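You operate a simulated robot arm through the tools that you are given. There is no shell and no other tool.

You are at the controls of a simulated robot arm. One attempt, no reset.

TASK
Unload the wheel's hanger, wind it up, brake the wheel and hang 500 g on it.
Fine: the 200 g weight goes into the short weight tray; yellow lever to HOLD before the load goes on; leave it wound up.

The check looks at the end state, three seconds after you hand in, the way a careful person would. Anything else that was tipped, shoved, dropped, spilled or broken makes it a failure.

THE ROBOT
A 7-joint arm with a two-finger gripper, fixed in place. Base frame: the origin is on the floor under the middle of its stand, x ahead of it, y to its left, z up. Units: cm, degrees, N and s.
With the tool pointing down near the work surface it reaches from about 26 to 78 cm from the base axis. Its first joint turns from -166.0 to 166.0 degrees. Payload 2.45 kg.
The TCP is the grasp point between the finger pads, 2.7 cm short of the fingertips. In the tool frame z runs along the fingers and y along their closing line. The gripper opens to 8 cm; its body begins 5.4 cm behind the TCP.
Orientation is that of the tool frame in the base frame, as [roll, pitch, yaw] about the fixed x, y, z axes, in that order (R = Rz(yaw) Ry(pitch) Rx(roll)). With the fingers straight down and closing along the base's y, the tool's x points along the base's -x, its y along +y and its z along -z.

THE INTERFACE
- The arm moves only by the tool servo_tool. Its argument "commands" is a list of rows, each a list of 2 entries, a list of its own where there are three numbers: the shift along the tool's x, y, z in units of 40 mm (1.0 is 40 mm), then the turn, a rotation vector about the tool's x, y, z in units of 8 degrees (1.0 is 8 degrees). In form: [[[x, y, z], [ax, ay, az]], ...]. A call has 1 to 20 rows; each row shifts and turns the commanded pose from where the row before left it, along the tool's axes as they then stand. "grip" is the opening in per cent of the stroke, from 0 (shut) to 100 (fully open), set as the call begins (left out, the last holds). A call with a number of a shift or a turn outside -1 to 1 is refused whole. Rows are played at 5 a second. More than 5 cm and 8.6 degrees between two rows, or a gripper value outside its range, and nothing of the call is played. A pose out of reach is approached as far as the arm can. The call stops where the force on the tool passes 40 N (or 10 N more than at its start, if that is more) or the arm is blocked; 0.2 s more then pass. The fingers move at their own pace (about 15.3 cm/s each) and stop on an object; they squeeze with about 32 N. The grip force told is the motor's: it shows also when the fingers shut on nothing. Time passes only in rows, and 0.2 s behind the last, so rows that do not move let the fingers close. The reply holds the time, the measured pose of the TCP, the force on the tool along the base axes, the opening and the grip force, in the units named above and with some noise, with the torque about the TCP (base axes, N m) and any sound that the robot's microphone picked up, and new pictures: "pictures" is both (left out), scene, wrist or none.
- Cameras (640 x 400 px; columns grow to the right, rows downward): "scene" is fixed at [21.86, -65.13, 151.81]; the picture's right is [0.86, -0.52, 0.00], its down [-0.29, -0.48, -0.83] and it looks along [0.43, 0.71, -0.56] (base axes); focal length 296 px, centre (320, 200). "wrist" rides on the gripper at [6.3, 1.2, -7.9] in the tool frame; the picture's right is [-0.19, 0.98, 0.00], its down [-0.72, -0.14, -0.68] and it looks along [-0.67, -0.13, 0.73] (tool axes); focal length 226 px, centre (320, 200). There is no depth. A picture from a camera that has moved, and an enlarged one, comes with that camera's place and axes in the base frame and with its lens.
- slide_trunk(by): moves the trunk up (or, below 0, down) by that many cm; the arm rides with it, the base frame stays. It gives what a move gives, with no picture.
- close_up(camera, box): a new picture of the part [left, top, right, bottom] of that camera's present view, enlarged. No time passes.
- hand_in(): hands the job in; it is judged then, once.

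Nothing tells you positions but the pictures and the camera data. Unless the task says otherwise, let go and move clear before handing in.

The tools are called as a command line: name --argument value ..., lists and objects as JSON in quotes. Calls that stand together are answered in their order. servo_tool: Moves the arm, as the interface text tells. Its arguments: {"type":"object","properties":{"commands":{"type":"array"},"grip":{"type":"number"},"pictures":{"type":"string","enum":["both","scene","wrist","none"]}},"required":["commands"]} The other tools are called the same way: slide_trunk (by) moves the trunk up or down; close_up (camera, box) takes an enlarged picture of a part of a camera's view; hand_in () hands the job in.

At the start:

```text
t: 0.0
ee_pos: [47.3, 15.9, 132.5]
tool_rot: [-180.0, 0.1, 179.9]
wrist_force: [0.2, -0.4, 0.6]
torque: [0.03, 0.02, 0.01]
width: 8.0
finger_force: 0.1
trunk travel left (down, up): [-30.0, 24.0]
```

scene: 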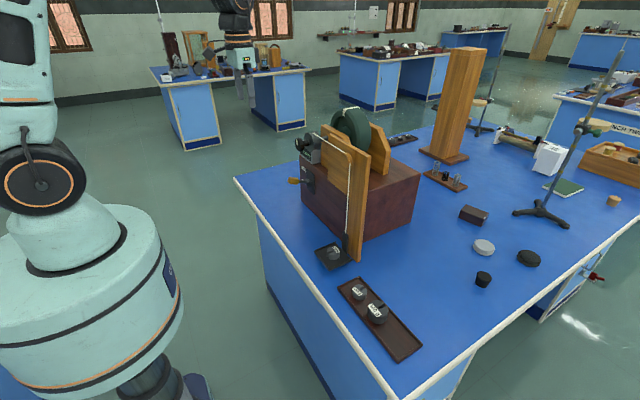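
wrist: 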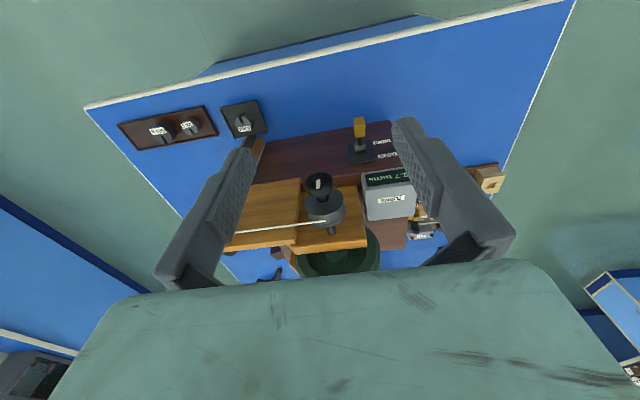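

I see a wheel-and-axle apparatus on a wooden block on a blue bench, with a yellow lever, a crank/knob, a cord, and weight trays. First I'll enlarge several parts of the views to understand what is what.

close_up --camera "scene" --box '[270, 90, 430, 190]'

close_up --camera "scene" --box '[300, 220, 460, 370]'

close_up --camera "wrist" --box '[200, 80, 460, 280]'

close_up --camera "wrist" --box '[100, 80, 300, 180]'

```text
4.00 times, centred on (350, 140) of scene
camera zoom: at [21.86, -65.13, 151.81], right [0.86, -0.52, 0.0], down [-0.29, -0.48, -0.83], along [0.43, 0.71, -0.56], focal length 1186 px, centre (200, 440)
```

zoom: 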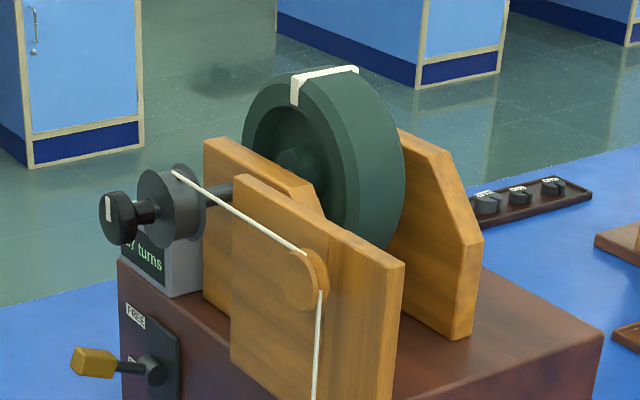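

```text
2.67 times, centred on (380, 295) of scene
camera zoom: at [21.86, -65.13, 151.81], right [0.86, -0.52, 0.0], down [-0.29, -0.48, -0.83], along [0.43, 0.71, -0.56], focal length 790 px, centre (160, -53)
```

zoom: 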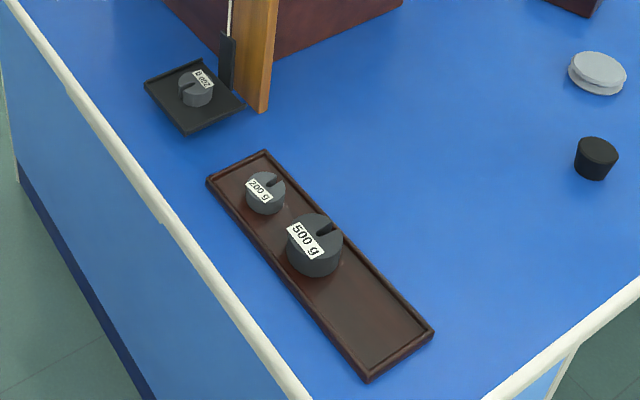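

```text
2.00 times, centred on (330, 180) of wrist
camera zoom: at [40.89, 17.26, 140.43], right [0.19, 0.98, 0.0], down [0.72, -0.14, 0.68], along [0.67, -0.13, -0.73], focal length 452 px, centre (300, 240)
```

zoom: 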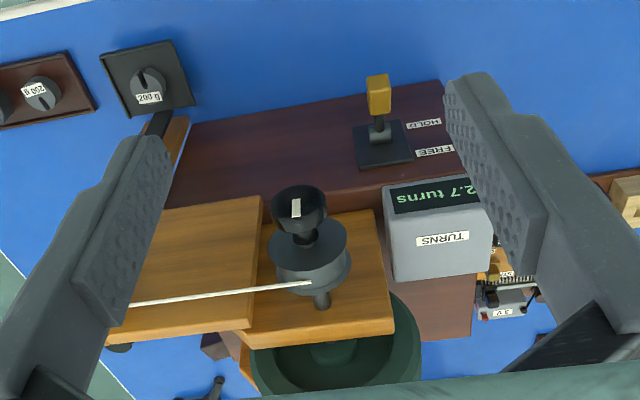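

```text
3.20 times, centred on (200, 130) of wrist
camera zoom: at [40.89, 17.26, 140.43], right [0.19, 0.98, 0.0], down [0.72, -0.14, 0.68], along [0.67, -0.13, -0.73], focal length 723 px, centre (704, 424)
```

zoom: 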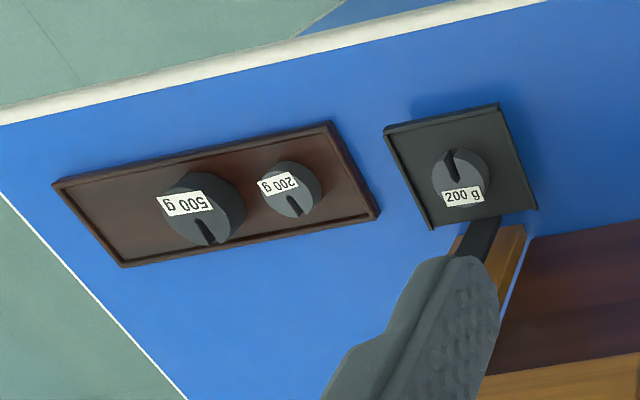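

The hanger is the black square platform with a 200 g weight on it, at about (62, -7, 84). A brown tray beside it holds another 200 g and the 500 g. I'll zoom further on the lever, the display and the other trays before moving.

close_up --camera "wrist" --box '[330, 100, 460, 190]'

close_up --camera "scene" --box '[280, 120, 340, 210]'

close_up --camera "scene" --box '[380, 120, 480, 200]'

close_up --camera "scene" --box '[300, 230, 370, 280]'

close_up --camera "wrist" --box '[360, 130, 520, 250]'

```text
4.44 times, centred on (395, 145) of wrist
camera zoom: at [40.89, 17.26, 140.43], right [0.19, 0.98, 0.0], down [0.72, -0.14, 0.68], along [0.67, -0.13, -0.73], focal length 1005 px, centre (-13, 444)
```

zoom: 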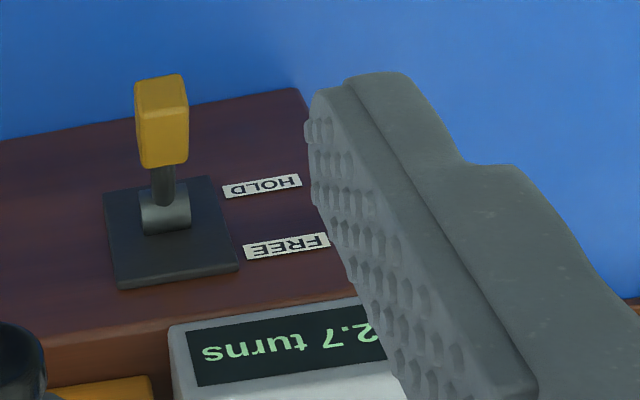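

```text
4.44 times, centred on (310, 165) of scene
camera zoom: at [21.86, -65.13, 151.81], right [0.86, -0.52, 0.0], down [-0.29, -0.48, -0.83], along [0.43, 0.71, -0.56], focal length 1317 px, centre (364, 356)
```

zoom: 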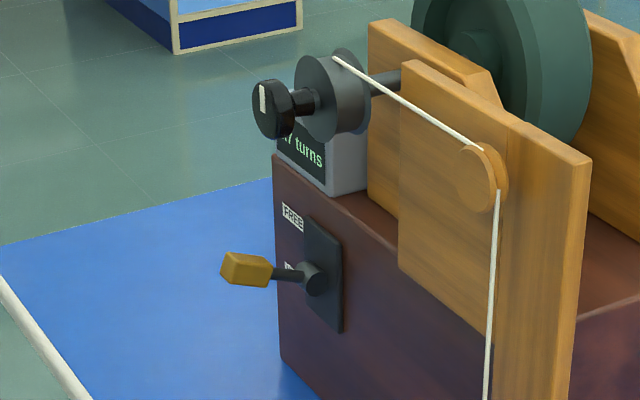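

```text
5.00 times, centred on (430, 160) of scene
camera zoom: at [21.86, -65.13, 151.81], right [0.86, -0.52, 0.0], down [-0.29, -0.48, -0.83], along [0.43, 0.71, -0.56], focal length 1482 px, centre (-230, 400)
```

zoom: 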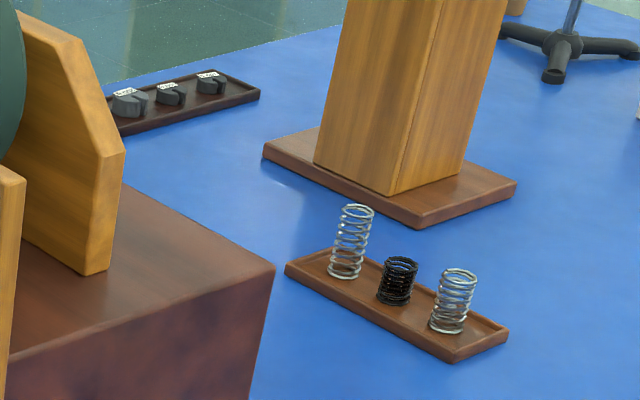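

```text
8.00 times, centred on (335, 255) of scene
camera zoom: at [21.86, -65.13, 151.81], right [0.86, -0.52, 0.0], down [-0.29, -0.48, -0.83], along [0.43, 0.71, -0.56], focal length 2371 px, centre (200, -240)
```

zoom: 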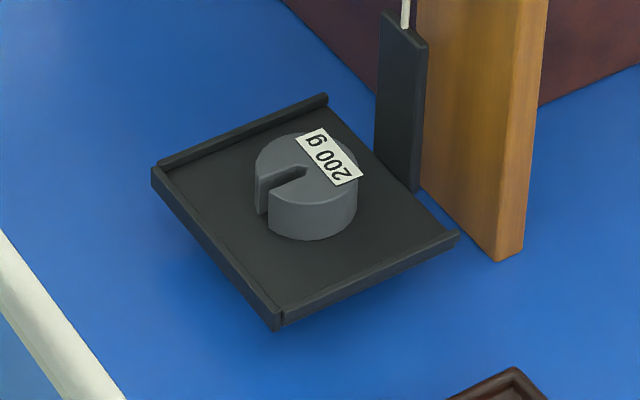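

```text
3.33 times, centred on (440, 190) of wrist
camera zoom: at [40.89, 17.26, 140.43], right [0.19, 0.98, 0.0], down [0.72, -0.14, 0.68], along [0.67, -0.13, -0.73], focal length 754 px, centre (-80, 233)
```

zoom: 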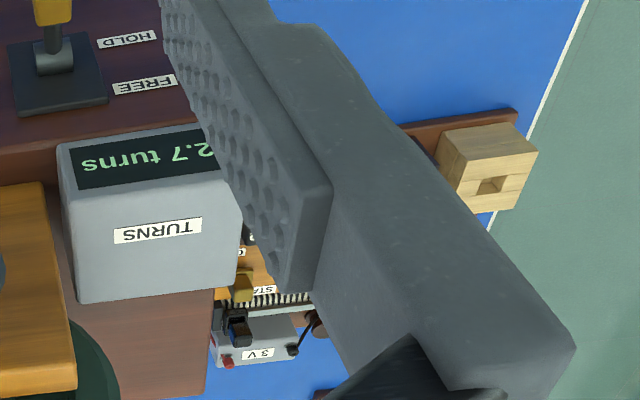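

The display reads 2.7 turns. The lever's FREE label is at the top and HOLD below it. I'll move the hand over toward the hanger for a closer view.

servo_tool --commands '[[[0, -0.8, 0.5], [0, 0, 0]], [[0, -0.8, 0.5], [0, 0, 0]], [[0, -0.8, 0.5], [0, 0, 0]], [[0, -0.8, 0.5], [0, 0, 0]], [[0, -0.8, 0.5], [0, 0, 0]], [[0, -0.8, 0.5], [0, 0, 0]], [[0, -0.8, 0.5], [0, 0, 0]]]' --grip 100

```text
t: 1.6
ee_pos: [47.38, -6.67, 118.6]
tool_rot: [-180.0, -0.1, -179.9]
wrist_force: [0.8, -0.6, 0.5]
torque: [0.01, -0.01, -0.03]
width: 7.99
finger_force: 0.0
trunk travel left (down, up): [-30.0, 24.0]
camera wrist: at [41.0, -5.39, 126.58], right [0.19, 0.98, 0.0], down [0.72, -0.14, 0.68], along [0.67, -0.13, -0.73], focal length 226 px, centre (320, 200)
```

scene: 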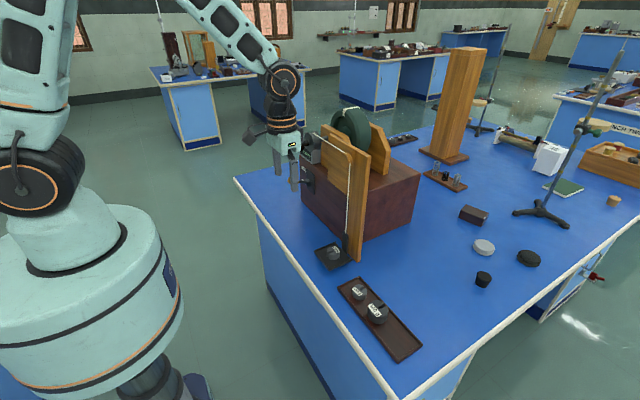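
wrist: 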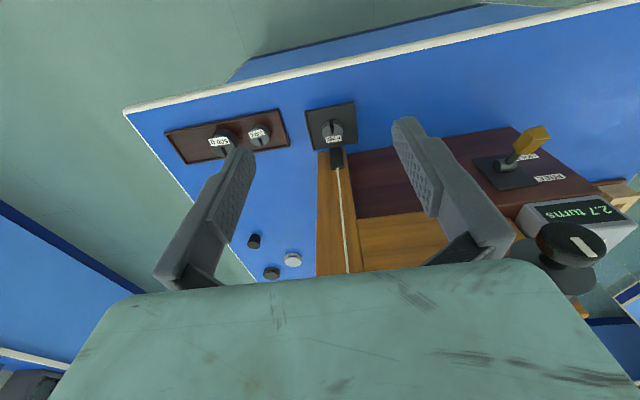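

The hanger, its cord and post are now in full view. I'll zoom on them for accurate positions.

close_up --camera "wrist" --box '[280, 80, 400, 180]'

close_up --camera "wrist" --box '[460, 110, 640, 300]'

close_up --camera "wrist" --box '[150, 90, 310, 190]'

close_up --camera "scene" --box '[220, 100, 420, 270]'

```text
4.00 times, centred on (340, 130) of wrist
camera zoom: at [41.0, -5.39, 126.58], right [0.19, 0.98, 0.0], down [0.72, -0.14, 0.68], along [0.67, -0.13, -0.73], focal length 904 px, centre (240, 480)
```

zoom: 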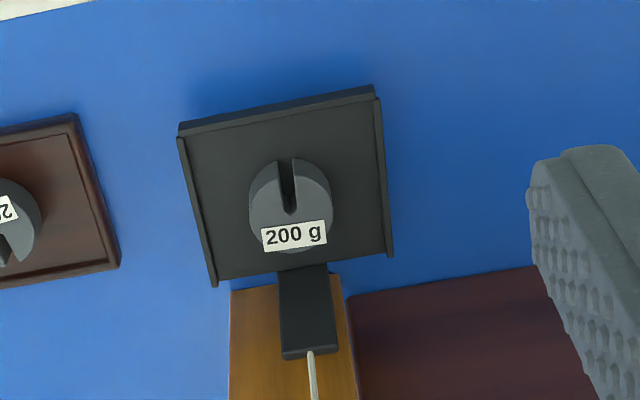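

```text
2.11 times, centred on (550, 205) of wrist
camera zoom: at [41.0, -5.39, 126.58], right [0.19, 0.98, 0.0], down [0.72, -0.14, 0.68], along [0.67, -0.13, -0.73], focal length 476 px, centre (-164, 190)
```

zoom: 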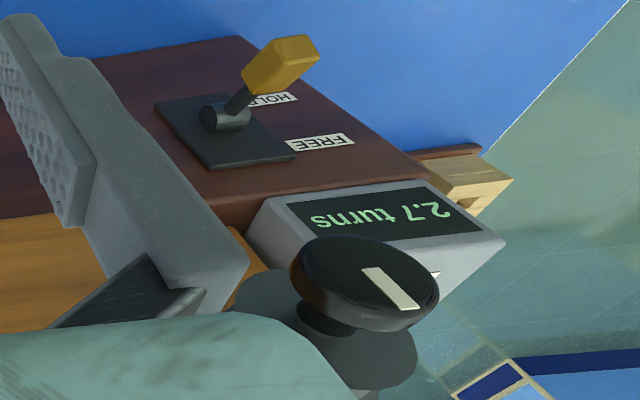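

```text
4.00 times, centred on (230, 140) of wrist
camera zoom: at [41.0, -5.39, 126.58], right [0.19, 0.98, 0.0], down [0.72, -0.14, 0.68], along [0.67, -0.13, -0.73], focal length 904 px, centre (680, 440)
```

zoom: 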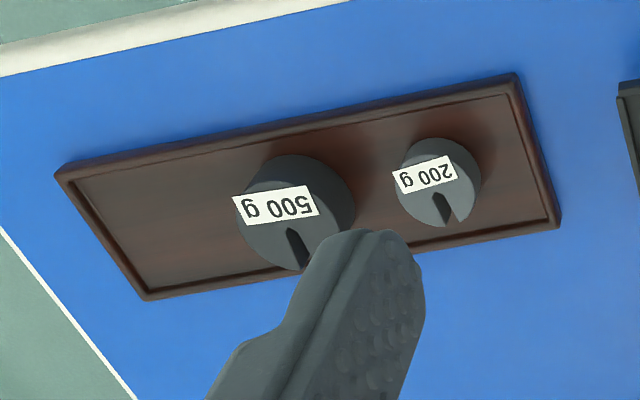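

```text
2.35 times, centred on (320, 185) of scene
camera zoom: at [21.86, -65.13, 151.81], right [0.86, -0.52, 0.0], down [-0.29, -0.48, -0.83], along [0.43, 0.71, -0.56], focal length 697 px, centre (320, 235)
```

zoom: 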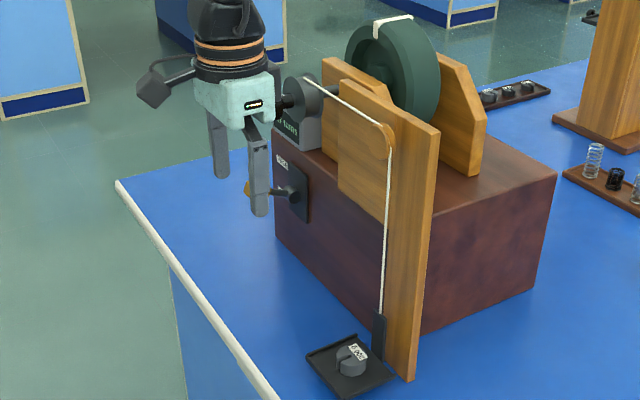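

The hanger's 200 g weight is at about (62.1, -7.0), with its top at z≈83.7 and a diameter of about 4.3 cm. The post and cord are just behind it at x≈66–67. I'll tilt the hand back about 25° to stay clear of the cord, narrow the opening and come closer for a look.

servo_tool --commands '[[[0, 0, 0], [0, -0.8, 0]], [[0, 0, 0], [0, -0.8, 0]], [[0, 0, 0], [0, -0.8, 0]], [[0, 0, 0], [0, -0.8, 0]], [[0, 0, 0.9], [0, 0, 0]], [[0, 0, 0.9], [0, 0, 0]], [[0, 0, 0.9], [0, 0, 0]], [[0, 0, 0.9], [0, 0, 0]], [[0, 0, 0.5], [0, 0, 0]]]' --grip 68

```text
t: 3.6
ee_pos: [54.42, -6.36, 103.45]
tool_rot: [180.0, 25.6, -179.9]
wrist_force: [-0.3, 0.1, 0.3]
torque: [0.01, 0.0, 0.02]
width: 5.43
finger_force: 0.2
trunk travel left (down, up): [-30.0, 24.0]
camera wrist: at [45.21, -5.0, 107.94], right [0.17, 0.98, 0.08], down [0.35, -0.14, 0.92], along [0.92, -0.13, -0.37], focal length 226 px, centre (320, 200)
```

scene: 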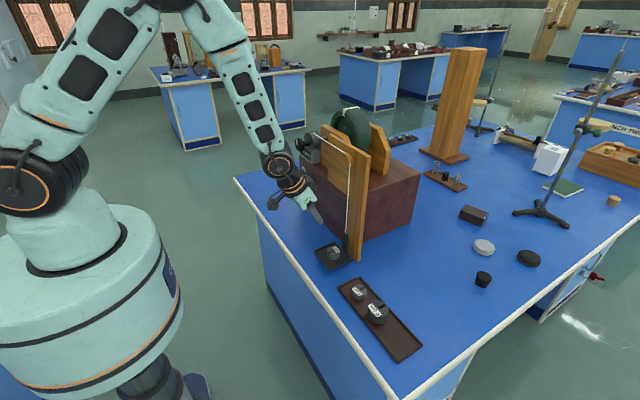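
wrist: 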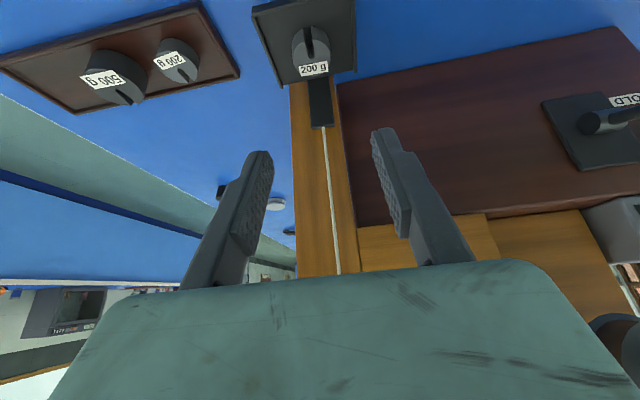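

Now a zoom on the hanger from this lower view to refine the weight's position and the clearances.

close_up --camera "wrist" --box '[240, 0, 370, 130]'

close_up --camera "wrist" --box '[0, 0, 250, 120]'

```text
3.08 times, centred on (305, 65) of wrist
camera zoom: at [45.21, -5.0, 107.94], right [0.17, 0.98, 0.08], down [0.35, -0.14, 0.92], along [0.92, -0.13, -0.37], focal length 696 px, centre (366, 615)
```

zoom: 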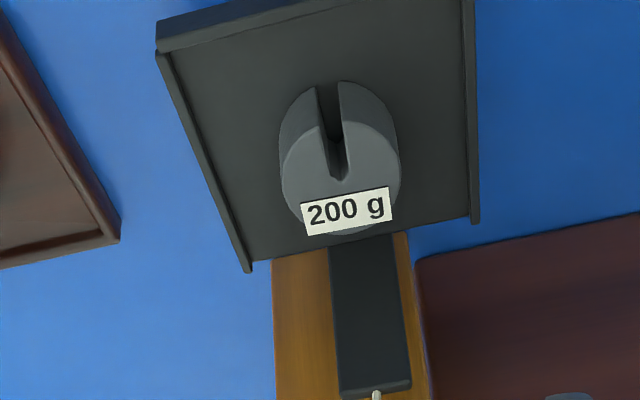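

```text
2.56 times, centred on (125, 60) of wrist
camera zoom: at [45.21, -5.0, 107.94], right [0.17, 0.98, 0.08], down [0.35, -0.14, 0.92], along [0.92, -0.13, -0.37], focal length 579 px, centre (819, 558)
```

zoom: 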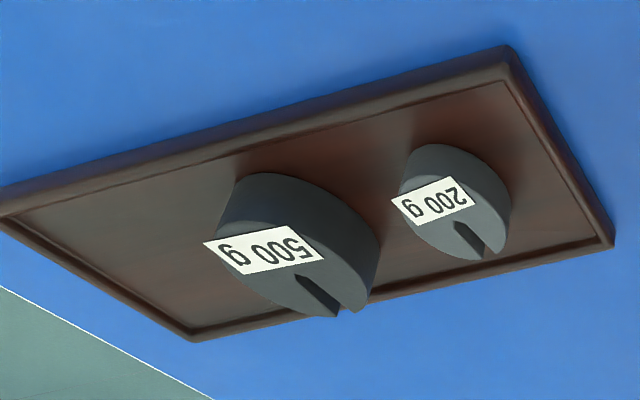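

The weight's top is at about (62.2, -7.0, 84). I'll line up along the tilted tool axis and stop about 5 cm short.

servo_tool --commands '[[[0.091, -0.032, 0.7], [0, 0, 0]], [[0.091, -0.032, 0.7], [0, 0, 0]], [[0.091, -0.032, 0.7], [0, 0, 0]], [[0.091, -0.032, 0.7], [0, 0, 0]], [[0.091, -0.032, 0.7], [0, 0, 0]]]'

close_up --camera "scene" --box '[270, 190, 390, 280]'

close_up --camera "wrist" --box '[220, 60, 420, 200]'

```text
t: 4.8
ee_pos: [58.93, -7.08, 90.2]
tool_rot: [-180.0, 25.6, 179.9]
wrist_force: [0.4, -0.5, 1.0]
torque: [0.01, -0.02, -0.03]
width: 5.41
finger_force: 0.1
trunk travel left (down, up): [-30.0, 24.0]
camera wrist: at [49.69, -5.71, 94.58], right [0.17, 0.98, 0.08], down [0.35, -0.14, 0.92], along [0.92, -0.13, -0.37], focal length 226 px, centre (320, 200)
```

scene: 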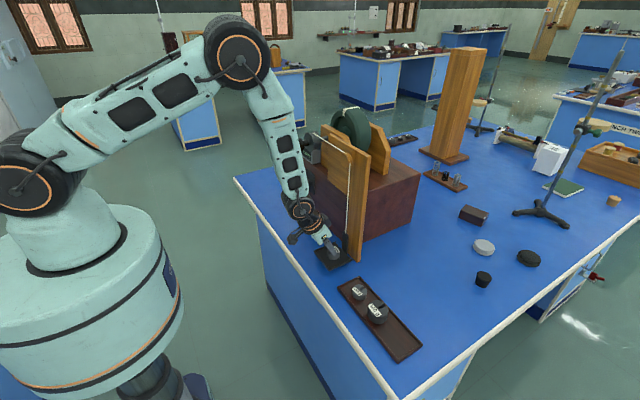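
wrist: 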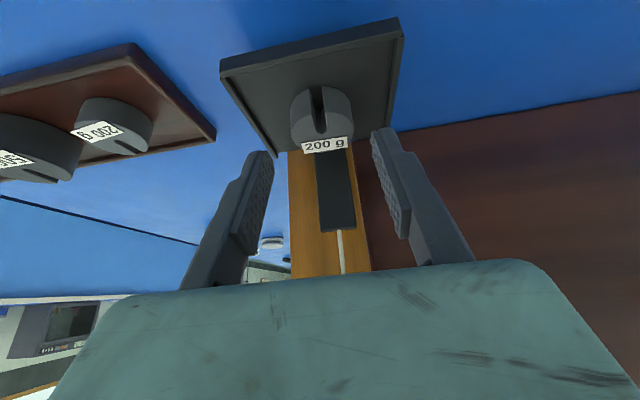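

```text
4.44 times, centred on (330, 235) of scene
camera zoom: at [21.86, -65.13, 151.81], right [0.86, -0.52, 0.0], down [-0.29, -0.48, -0.83], along [0.43, 0.71, -0.56], focal length 1317 px, centre (276, 44)
```

zoom: 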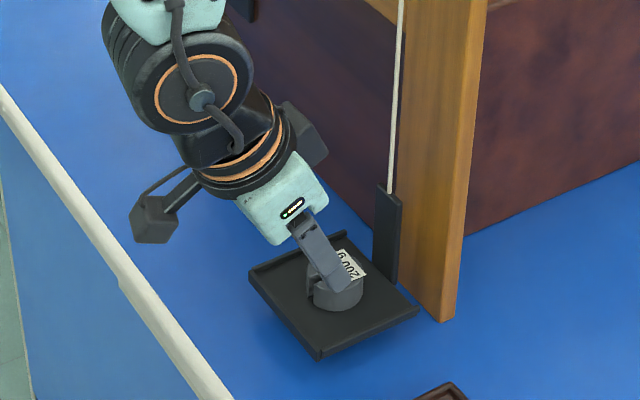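

```text
2.86 times, centred on (320, 130) of wrist
camera zoom: at [49.69, -5.71, 94.58], right [0.17, 0.98, 0.08], down [0.35, -0.14, 0.92], along [0.92, -0.13, -0.37], focal length 646 px, centre (320, 400)
```

zoom: 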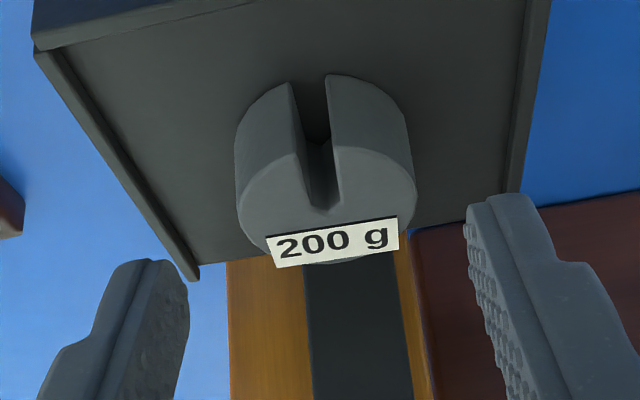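

Now to descend along the tool axis so the finger ends straddle the weight, stopping just above the platform.

servo_tool --commands '[[[-0.017, 0.011, 0.3], [0, 0, 0]], [[-0.017, 0.011, 0.3], [0, 0, 0]], [[-0.017, 0.011, 0.3], [0, 0, 0]], [[-0.017, 0.011, 0.28], [0, 0, 0]]]'

close_up --camera "scene" --box '[300, 220, 380, 280]'

close_up --camera "wrist" --box '[220, 80, 420, 240]'

```text
t: 5.8
ee_pos: [61.09, -6.8, 86.08]
tool_rot: [179.8, 25.6, -179.8]
wrist_force: [0.1, 0.3, 2.6]
torque: [0.08, 0.01, 0.04]
width: 5.35
finger_force: 0.1
trunk travel left (down, up): [-30.0, 24.0]
camera wrist: at [51.85, -5.46, 90.52], right [0.17, 0.98, 0.08], down [0.35, -0.14, 0.93], along [0.92, -0.13, -0.37], focal length 226 px, centre (320, 200)
```

scene: 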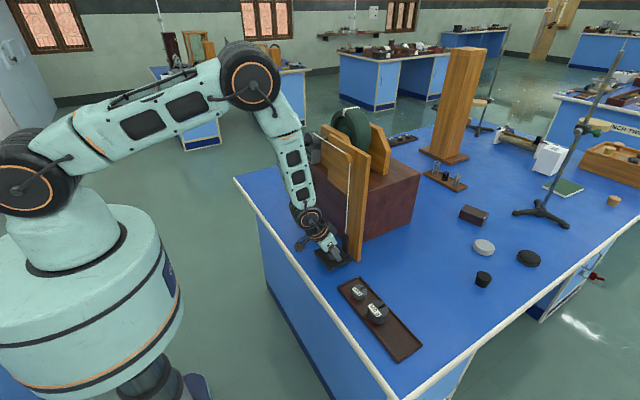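
wrist: 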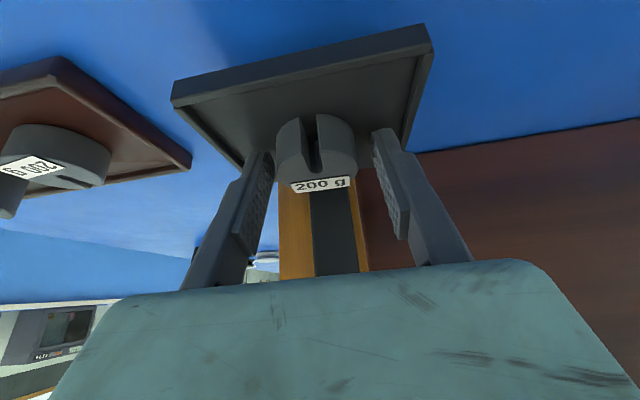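

```text
6.67 times, centred on (340, 250) of scene
camera zoom: at [21.86, -65.13, 151.81], right [0.86, -0.52, 0.0], down [-0.29, -0.48, -0.83], along [0.43, 0.71, -0.56], focal length 1976 px, centre (187, -133)
```

zoom: 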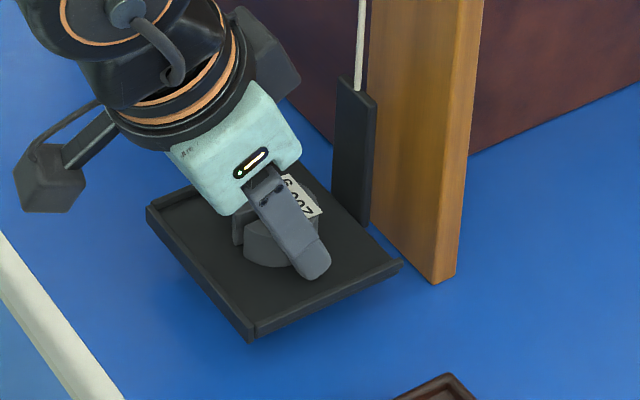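

```text
2.50 times, centred on (320, 160) of wrist
camera zoom: at [51.85, -5.46, 90.52], right [0.17, 0.98, 0.08], down [0.35, -0.14, 0.93], along [0.92, -0.13, -0.37], focal length 565 px, centre (320, 300)
```

zoom: 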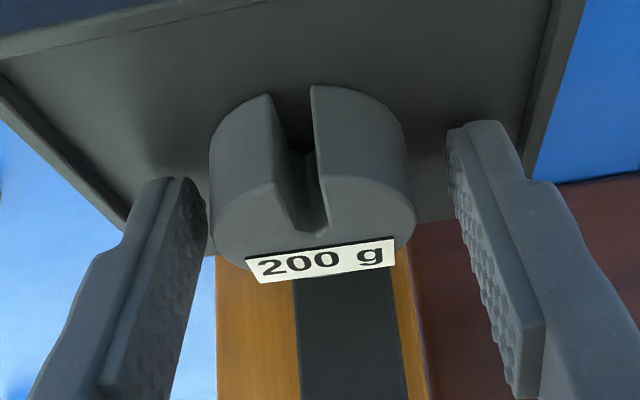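

The fingers straddle the weight but sit slightly off to the left of it, and there's a light contact reading. I'll back off a touch, centre the fingers, then close on the weight.

servo_tool --commands '[[[0, -0.075, -0.05], [0, 0, 0]], [[0, 0, 0], [0, 0, 0]]]' --pictures "wrist"

close_up --camera "wrist" --box '[220, 80, 420, 240]'

```text
t: 6.4
ee_pos: [61.03, -6.98, 86.22]
tool_rot: [179.9, 25.7, -180.0]
wrist_force: [0.3, -0.6, -0.6]
torque: [0.0, 0.01, 0.02]
width: 5.45
finger_force: 0.1
trunk travel left (down, up): [-30.0, 24.0]
camera wrist: at [51.82, -5.8, 90.69], right [0.17, 0.98, 0.08], down [0.35, -0.14, 0.92], along [0.92, -0.13, -0.37], focal length 226 px, centre (320, 200)
```

wrist: 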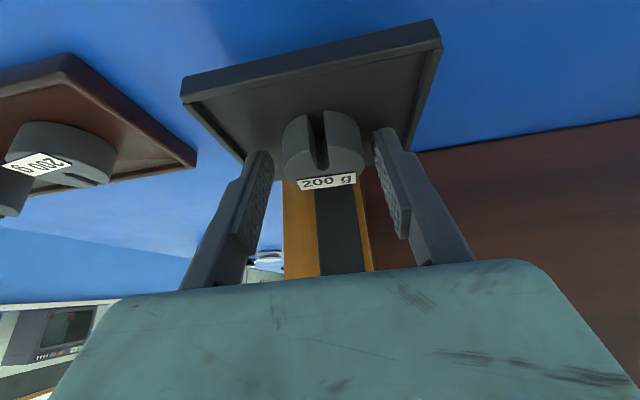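

```text
2.50 times, centred on (320, 160) of wrist
camera zoom: at [51.82, -5.8, 90.69], right [0.17, 0.98, 0.08], down [0.35, -0.14, 0.92], along [0.92, -0.13, -0.37], focal length 565 px, centre (320, 300)
```

zoom: 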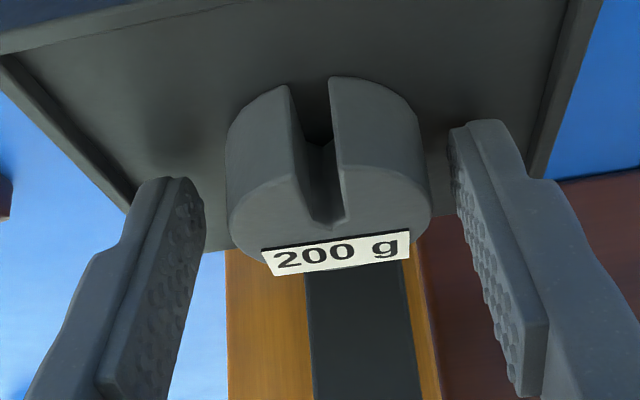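

Centred and free of contact now. Closing on the weight.

servo_tool --commands '[[[0, 0, 0], [0, 0, 0]], [[0, 0, 0], [0, 0, 0]], [[0, 0, 0], [0, 0, 0]]]' --grip 0 --pictures "wrist"

close_up --camera "wrist" --box '[220, 80, 420, 240]'

```text
t: 7.2
ee_pos: [61.03, -7.2, 86.32]
tool_rot: [-180.0, 25.6, 180.0]
wrist_force: [-0.2, -0.2, 0.2]
torque: [-0.02, 0.05, 0.01]
width: 4.11
finger_force: 32.2
trunk travel left (down, up): [-30.0, 24.0]
camera wrist: at [51.83, -5.8, 90.69], right [0.17, 0.98, 0.08], down [0.35, -0.14, 0.92], along [0.92, -0.13, -0.37], focal length 226 px, centre (320, 200)
```

wrist: 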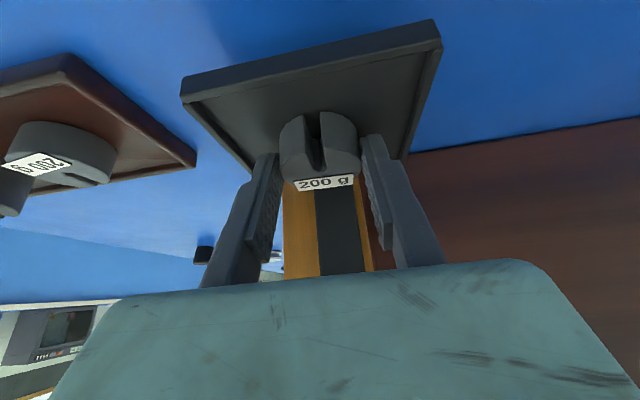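

```text
2.50 times, centred on (320, 160) of wrist
camera zoom: at [51.83, -5.8, 90.69], right [0.17, 0.98, 0.08], down [0.35, -0.14, 0.92], along [0.92, -0.13, -0.37], focal length 565 px, centre (320, 300)
```

zoom: 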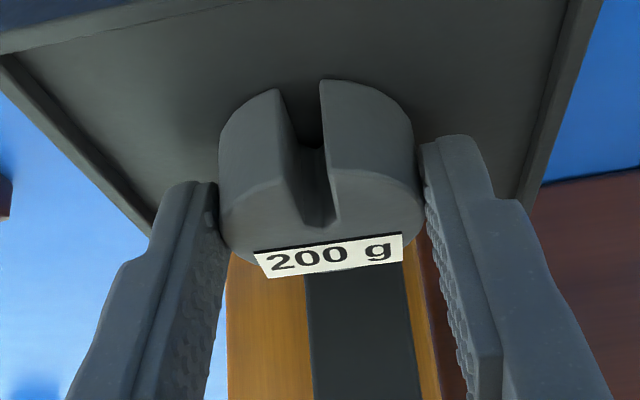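

The grip is firm at 4.1 cm. Lifting straight up by 6 cm.

servo_tool --commands '[[[-0.108, 0, -0.225], [0, 0, 0]], [[-0.216, 0, -0.45], [0, 0, 0]], [[-0.216, 0, -0.45], [0, 0, 0]], [[-0.108, 0, -0.225], [0, 0, 0]]]'

close_up --camera "scene" --box '[270, 190, 390, 280]'

close_up --camera "wrist" --box '[160, 0, 420, 200]'

```text
t: 8.2
ee_pos: [61.06, -7.39, 92.32]
tool_rot: [180.0, 25.5, -179.9]
wrist_force: [0.6, 0.6, -2.4]
torque: [-0.03, 0.05, -0.03]
width: 4.09
finger_force: 32.0
trunk travel left (down, up): [-30.0, 24.0]
camera wrist: at [51.92, -5.99, 96.75], right [0.17, 0.98, 0.08], down [0.35, -0.14, 0.92], along [0.92, -0.13, -0.37], focal length 226 px, centre (320, 200)
```

scene: 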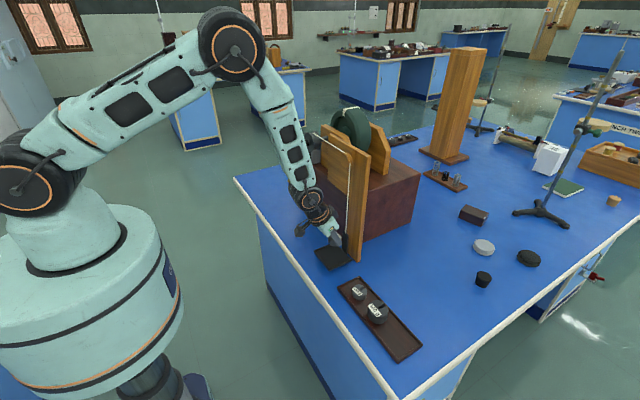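
wrist: 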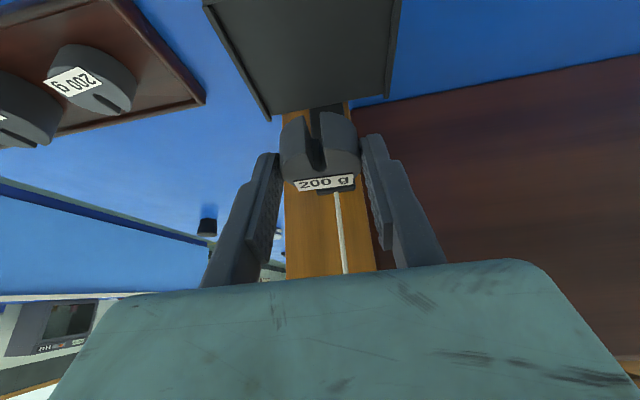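

```text
4.44 times, centred on (330, 235) of scene
camera zoom: at [21.86, -65.13, 151.81], right [0.86, -0.52, 0.0], down [-0.29, -0.48, -0.83], along [0.43, 0.71, -0.56], focal length 1317 px, centre (276, 44)
```

zoom: 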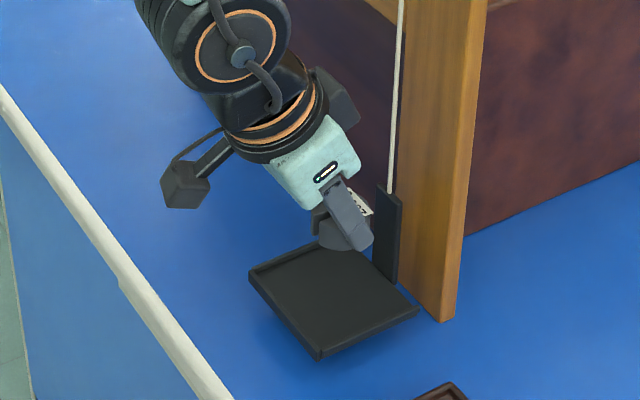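

```text
2.00 times, centred on (290, 100) of wrist
camera zoom: at [51.92, -5.99, 96.75], right [0.17, 0.98, 0.08], down [0.35, -0.14, 0.92], along [0.92, -0.13, -0.37], focal length 452 px, centre (380, 400)
```

zoom: 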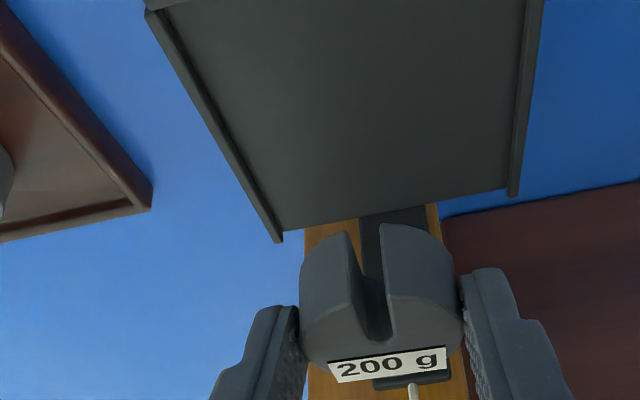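

The weight is lifted and the hanger stayed put. The short tray spans x≈57–65, y≈-43…-17, and its far-right end (y≈-39) is free. I'll carry the weight there high above the other weights.

servo_tool --commands '[[[0.034, -0.6, -0.016], [0, 0, 0]], [[0.034, -0.9, -0.016], [0, 0, 0]], [[0.034, -0.95, -0.016], [0, 0, 0]], [[0.034, -0.95, -0.016], [0, 0, 0]], [[0.034, -0.95, -0.016], [0, 0, 0]], [[0.034, -0.95, -0.016], [0, 0, 0]], [[0.034, -0.95, -0.016], [0, 0, 0]], [[0.034, -0.9, -0.016], [0, 0, 0]], [[0, -0.7, 0], [0, 0, 0]]]'

close_up --camera "scene" --box '[310, 240, 450, 370]'

close_up --camera "wrist" --box '[160, 0, 480, 200]'

```text
t: 10.2
ee_pos: [59.73, -38.97, 92.01]
tool_rot: [179.9, 25.6, -180.0]
wrist_force: [0.4, -0.8, -2.2]
torque: [0.01, 0.0, 0.0]
width: 4.09
finger_force: 31.7
trunk travel left (down, up): [-30.0, 24.0]
camera wrist: at [50.49, -37.66, 96.43], right [0.17, 0.98, 0.08], down [0.35, -0.14, 0.92], along [0.92, -0.13, -0.37], focal length 226 px, centre (320, 200)
```

scene: 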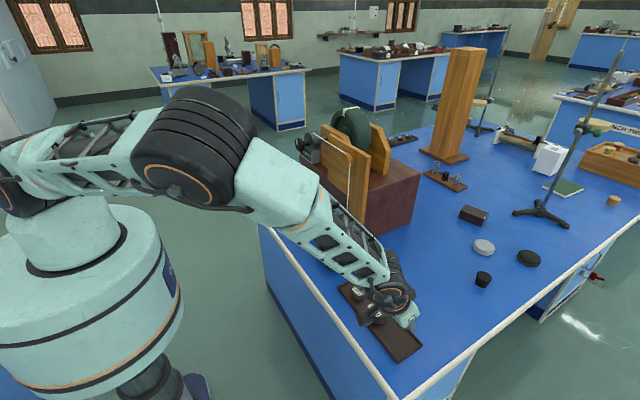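
wrist: 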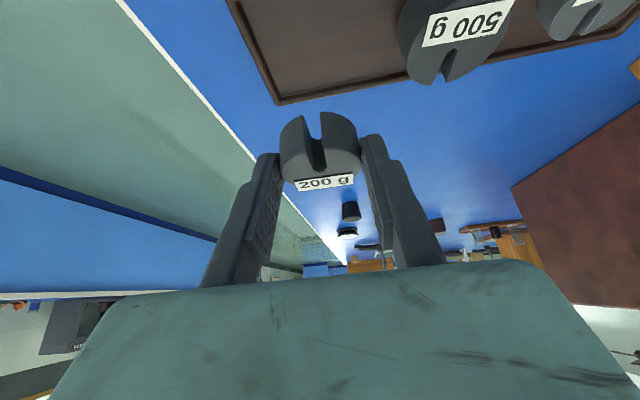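

```text
3.08 times, centred on (380, 305) of scene
camera zoom: at [21.86, -65.13, 151.81], right [0.86, -0.52, 0.0], down [-0.29, -0.48, -0.83], along [0.43, 0.71, -0.56], focal length 912 px, centre (135, -123)
```

zoom: 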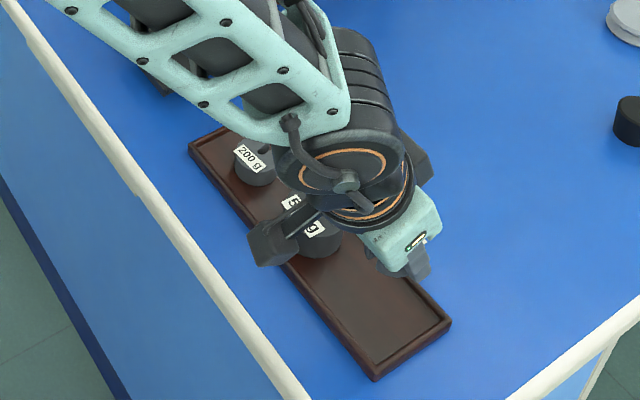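

```text
2.00 times, centred on (320, 100) of wrist
camera zoom: at [50.49, -37.66, 96.43], right [0.17, 0.98, 0.08], down [0.35, -0.14, 0.92], along [0.92, -0.13, -0.37], focal length 452 px, centre (320, 400)
```

zoom: 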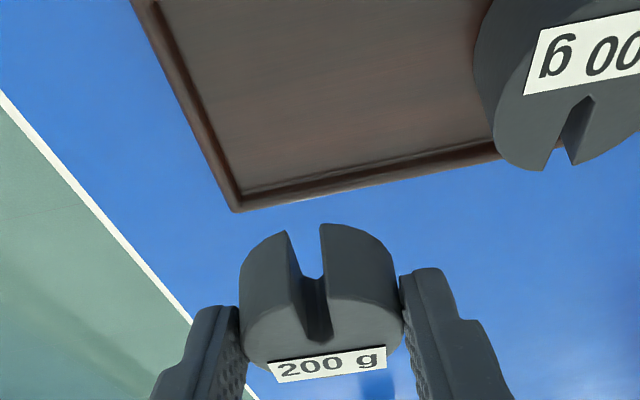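

The tray's free end lies right below. I'll descend 6.5 cm, then feel for contact in small steps.

servo_tool --commands '[[[0.14, 0.01, 0.293], [0, 0, 0]], [[0.14, 0.01, 0.293], [0, 0, 0]], [[0.14, 0.01, 0.293], [0, 0, 0]], [[0.14, 0, 0.293], [0, 0, 0]], [[0.14, 0, 0.293], [0, 0, 0]]]'

close_up --camera "scene" --box '[350, 280, 450, 370]'

close_up --camera "wrist" --box '[160, 0, 480, 200]'

```text
t: 11.4
ee_pos: [59.78, -38.61, 85.82]
tool_rot: [180.0, 25.6, -179.9]
wrist_force: [0.1, 0.1, -1.0]
torque: [0.0, 0.02, 0.03]
width: 4.11
finger_force: 32.3
trunk travel left (down, up): [-30.0, 24.0]
camera wrist: at [50.55, -37.28, 90.24], right [0.17, 0.98, 0.08], down [0.35, -0.14, 0.92], along [0.92, -0.13, -0.37], focal length 226 px, centre (320, 200)
```

scene: 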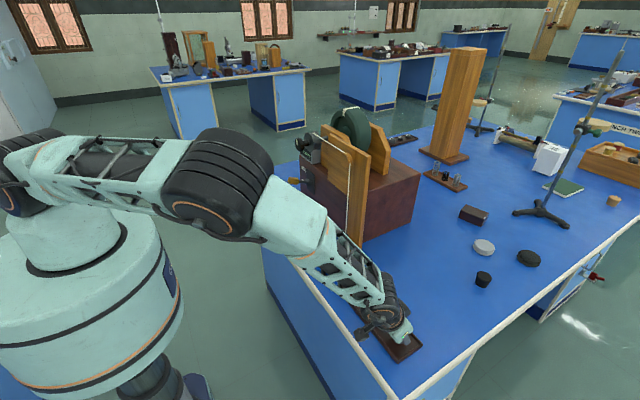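
wrist: 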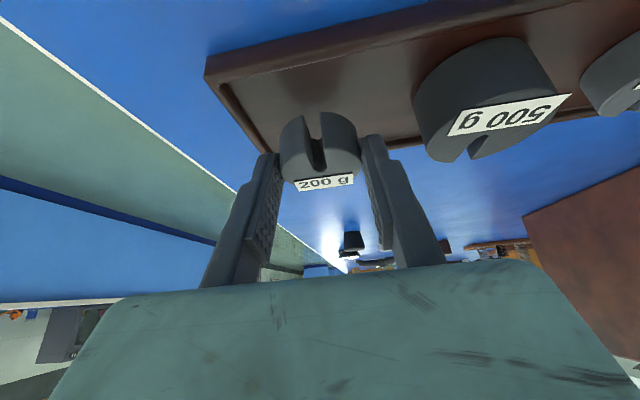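

```text
4.44 times, centred on (400, 325) of scene
camera zoom: at [21.86, -65.13, 151.81], right [0.86, -0.52, 0.0], down [-0.29, -0.48, -0.83], along [0.43, 0.71, -0.56], focal length 1317 px, centre (-36, -356)
```

zoom: 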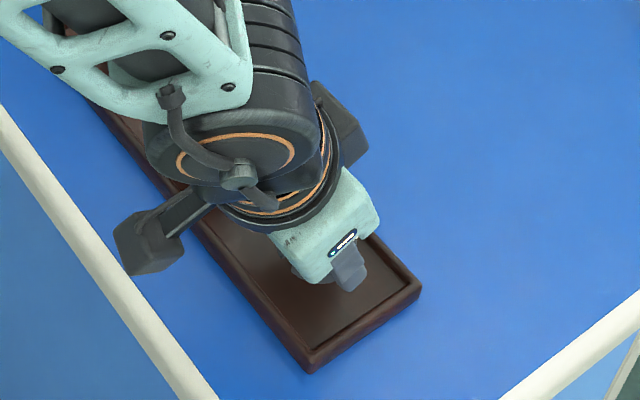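

```text
2.00 times, centred on (320, 100) of wrist
camera zoom: at [50.55, -37.28, 90.24], right [0.17, 0.98, 0.08], down [0.35, -0.14, 0.92], along [0.92, -0.13, -0.37], focal length 452 px, centre (320, 400)
```

zoom: 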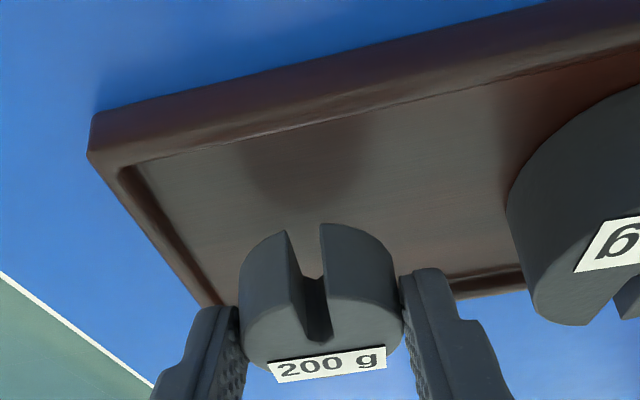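

A shadow gap remains under the weight. Descending about 1.2 cm slowly.

servo_tool --commands '[[[0.032, 0, 0.068], [0, 0, 0]], [[0.032, 0, 0.068], [0, 0, 0]], [[0.032, 0, 0.068], [0, 0, 0]], [[0.032, 0, 0.068], [0, 0, 0]], [[0, 0, 0], [0, 0, 0]]]' --pictures "wrist"

close_up --camera "wrist" --box '[200, 50, 480, 220]'

```text
t: 12.6
ee_pos: [59.93, -38.74, 84.7]
tool_rot: [180.0, 25.6, -179.9]
wrist_force: [0.3, -0.8, -2.5]
torque: [-0.01, 0.02, 0.02]
width: 4.08
finger_force: 32.3
trunk travel left (down, up): [-30.0, 24.0]
camera wrist: at [50.63, -37.29, 89.07], right [0.17, 0.98, 0.08], down [0.35, -0.14, 0.92], along [0.92, -0.13, -0.37], focal length 226 px, centre (320, 200)
```

wrist: 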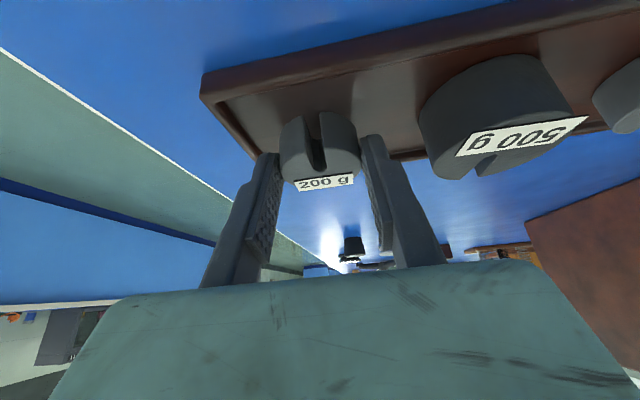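

```text
2.29 times, centred on (340, 135) of wrist
camera zoom: at [50.63, -37.29, 89.07], right [0.17, 0.98, 0.08], down [0.35, -0.14, 0.92], along [0.92, -0.13, -0.37], focal length 517 px, centre (274, 349)
```

zoom: 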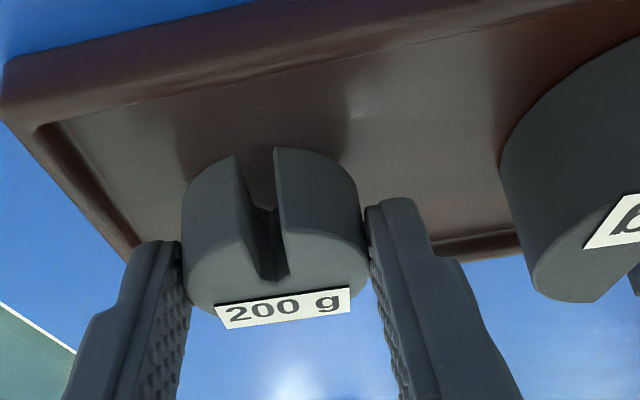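

Nearly down. Continuing in smaller steps to feel for the tray floor.

servo_tool --commands '[[[0.014, 0, 0.028], [0, 0, 0]], [[0.014, 0, 0.028], [0, 0, 0]], [[0.014, 0, 0.028], [0, 0, 0]], [[0.014, 0, 0.028], [0, 0, 0]]]' --pictures "none"

```text
t: 13.6
ee_pos: [59.66, -38.58, 84.09]
tool_rot: [-180.0, 25.5, 180.0]
wrist_force: [-1.1, -0.1, -0.1]
torque: [0.03, 0.03, 0.02]
width: 4.11
finger_force: 31.9
trunk travel left (down, up): [-30.0, 24.0]
```

servo_tool --commands '[[[0, 0, 0], [0, 0, 0]]]' --pictures "wrist"

close_up --camera "wrist" --box '[200, 50, 480, 220]'

```text
t: 14.0
ee_pos: [59.69, -38.58, 84.05]
tool_rot: [180.0, 25.6, 179.9]
wrist_force: [0.5, -0.7, -1.2]
torque: [0.04, 0.02, 0.03]
width: 4.07
finger_force: 31.9
trunk travel left (down, up): [-30.0, 24.0]
camera wrist: at [50.5, -37.24, 88.47], right [0.17, 0.98, 0.08], down [0.35, -0.14, 0.92], along [0.92, -0.13, -0.37], focal length 226 px, centre (320, 200)
```

wrist: 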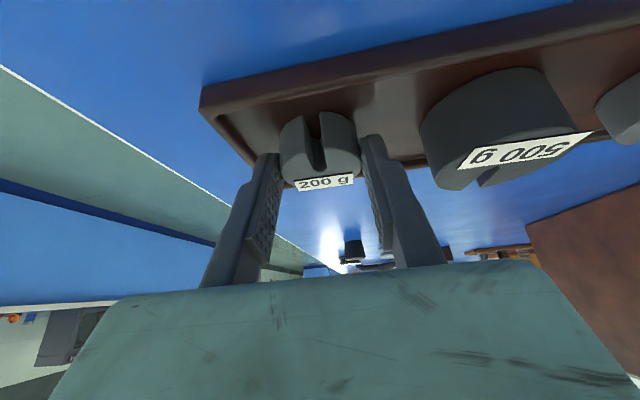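

```text
2.29 times, centred on (340, 135) of wrist
camera zoom: at [50.5, -37.24, 88.47], right [0.17, 0.98, 0.08], down [0.35, -0.14, 0.92], along [0.92, -0.13, -0.37], focal length 517 px, centre (274, 349)
```

zoom: 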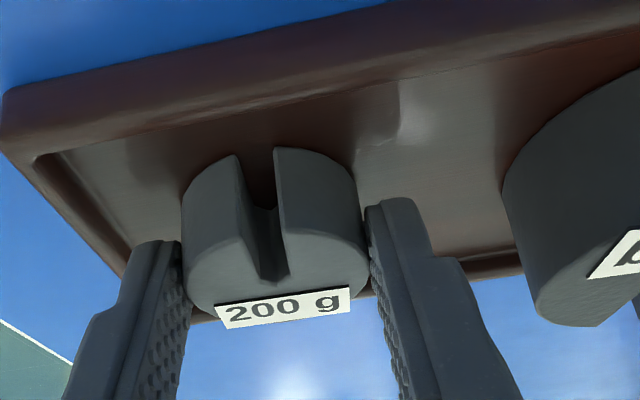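

The contact is ambiguous within the noise. Another few millimetres.

servo_tool --commands '[[[0.011, 0, 0.023], [0, 0, 0]], [[0.011, 0, 0.023], [0, 0, 0]], [[0.011, 0, 0.023], [0, 0, 0]], [[0, 0, 0], [0, 0, 0]]]' --pictures "none"

```text
t: 15.0
ee_pos: [59.72, -38.47, 84.08]
tool_rot: [-179.8, 25.9, -179.8]
wrist_force: [-5.2, 0.7, 27.2]
torque: [0.28, 0.29, 0.01]
width: 4.1
finger_force: 31.4
trunk travel left (down, up): [-30.0, 24.0]
```

Firm contact: the weight sits on the tray floor. I'll relieve the pressure and then open just enough to let go.

servo_tool --commands '[[[-0.011, 0, -0.023], [0, 0, 0]], [[-0.011, 0, -0.023], [0, 0, 0]], [[-0.009, 0, -0.019], [0, 0, 0]]]' --pictures "none"

```text
t: 15.8
ee_pos: [59.79, -38.52, 84.04]
tool_rot: [-179.9, 25.6, 179.9]
wrist_force: [4.5, -4.4, 13.0]
torque: [-0.11, -0.35, -0.08]
width: 4.09
finger_force: 32.1
trunk travel left (down, up): [-30.0, 24.0]
```

servo_tool --commands '[[[-0.006, 0, -0.012], [0, 0, 0]], [[0, 0, 0], [0, 0, 0]]]' --pictures "none"

```text
t: 16.4
ee_pos: [59.77, -38.5, 84.04]
tool_rot: [179.9, 25.5, 180.0]
wrist_force: [0.8, -2.2, 2.0]
torque: [-0.12, -0.11, -0.08]
width: 4.09
finger_force: 32.1
trunk travel left (down, up): [-30.0, 24.0]
```

The load is nearly neutral. Opening to 5.2 cm.

servo_tool --commands '[[[0, 0, 0], [0, 0, 0]], [[0, 0, 0], [0, 0, 0]]]' --grip 65 --pictures "wrist"

close_up --camera "wrist" --box '[200, 50, 480, 220]'

```text
t: 17.0
ee_pos: [59.72, -38.47, 84.04]
tool_rot: [-180.0, 25.6, -180.0]
wrist_force: [0.0, 0.5, -0.3]
torque: [-0.01, 0.01, 0.01]
width: 5.19
finger_force: 0.0
trunk travel left (down, up): [-30.0, 24.0]
camera wrist: at [50.55, -37.19, 88.53], right [0.17, 0.98, 0.08], down [0.35, -0.14, 0.92], along [0.92, -0.13, -0.37], focal length 226 px, centre (320, 200)
```

wrist: 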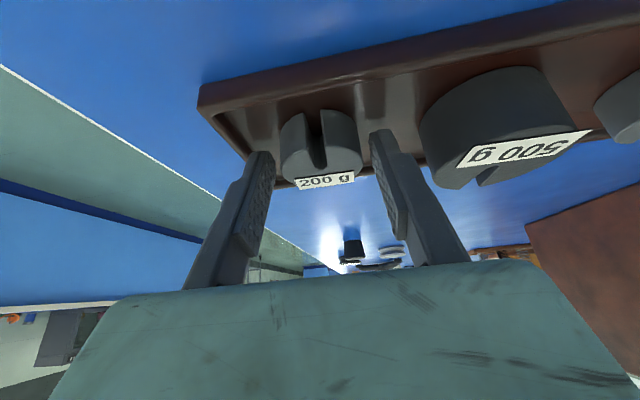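

```text
2.29 times, centred on (340, 135) of wrist
camera zoom: at [50.55, -37.19, 88.53], right [0.17, 0.98, 0.08], down [0.35, -0.14, 0.92], along [0.92, -0.13, -0.37], focal length 517 px, centre (274, 349)
```

zoom: 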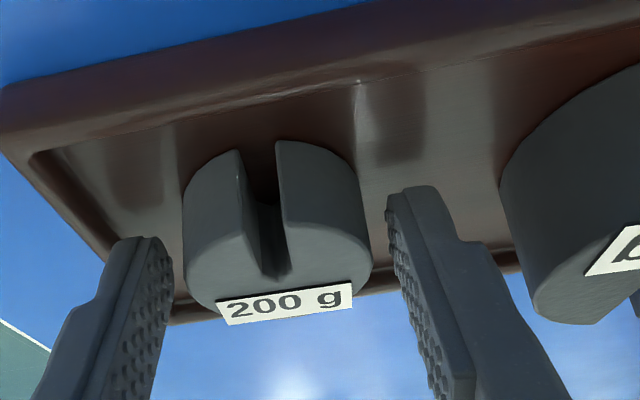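

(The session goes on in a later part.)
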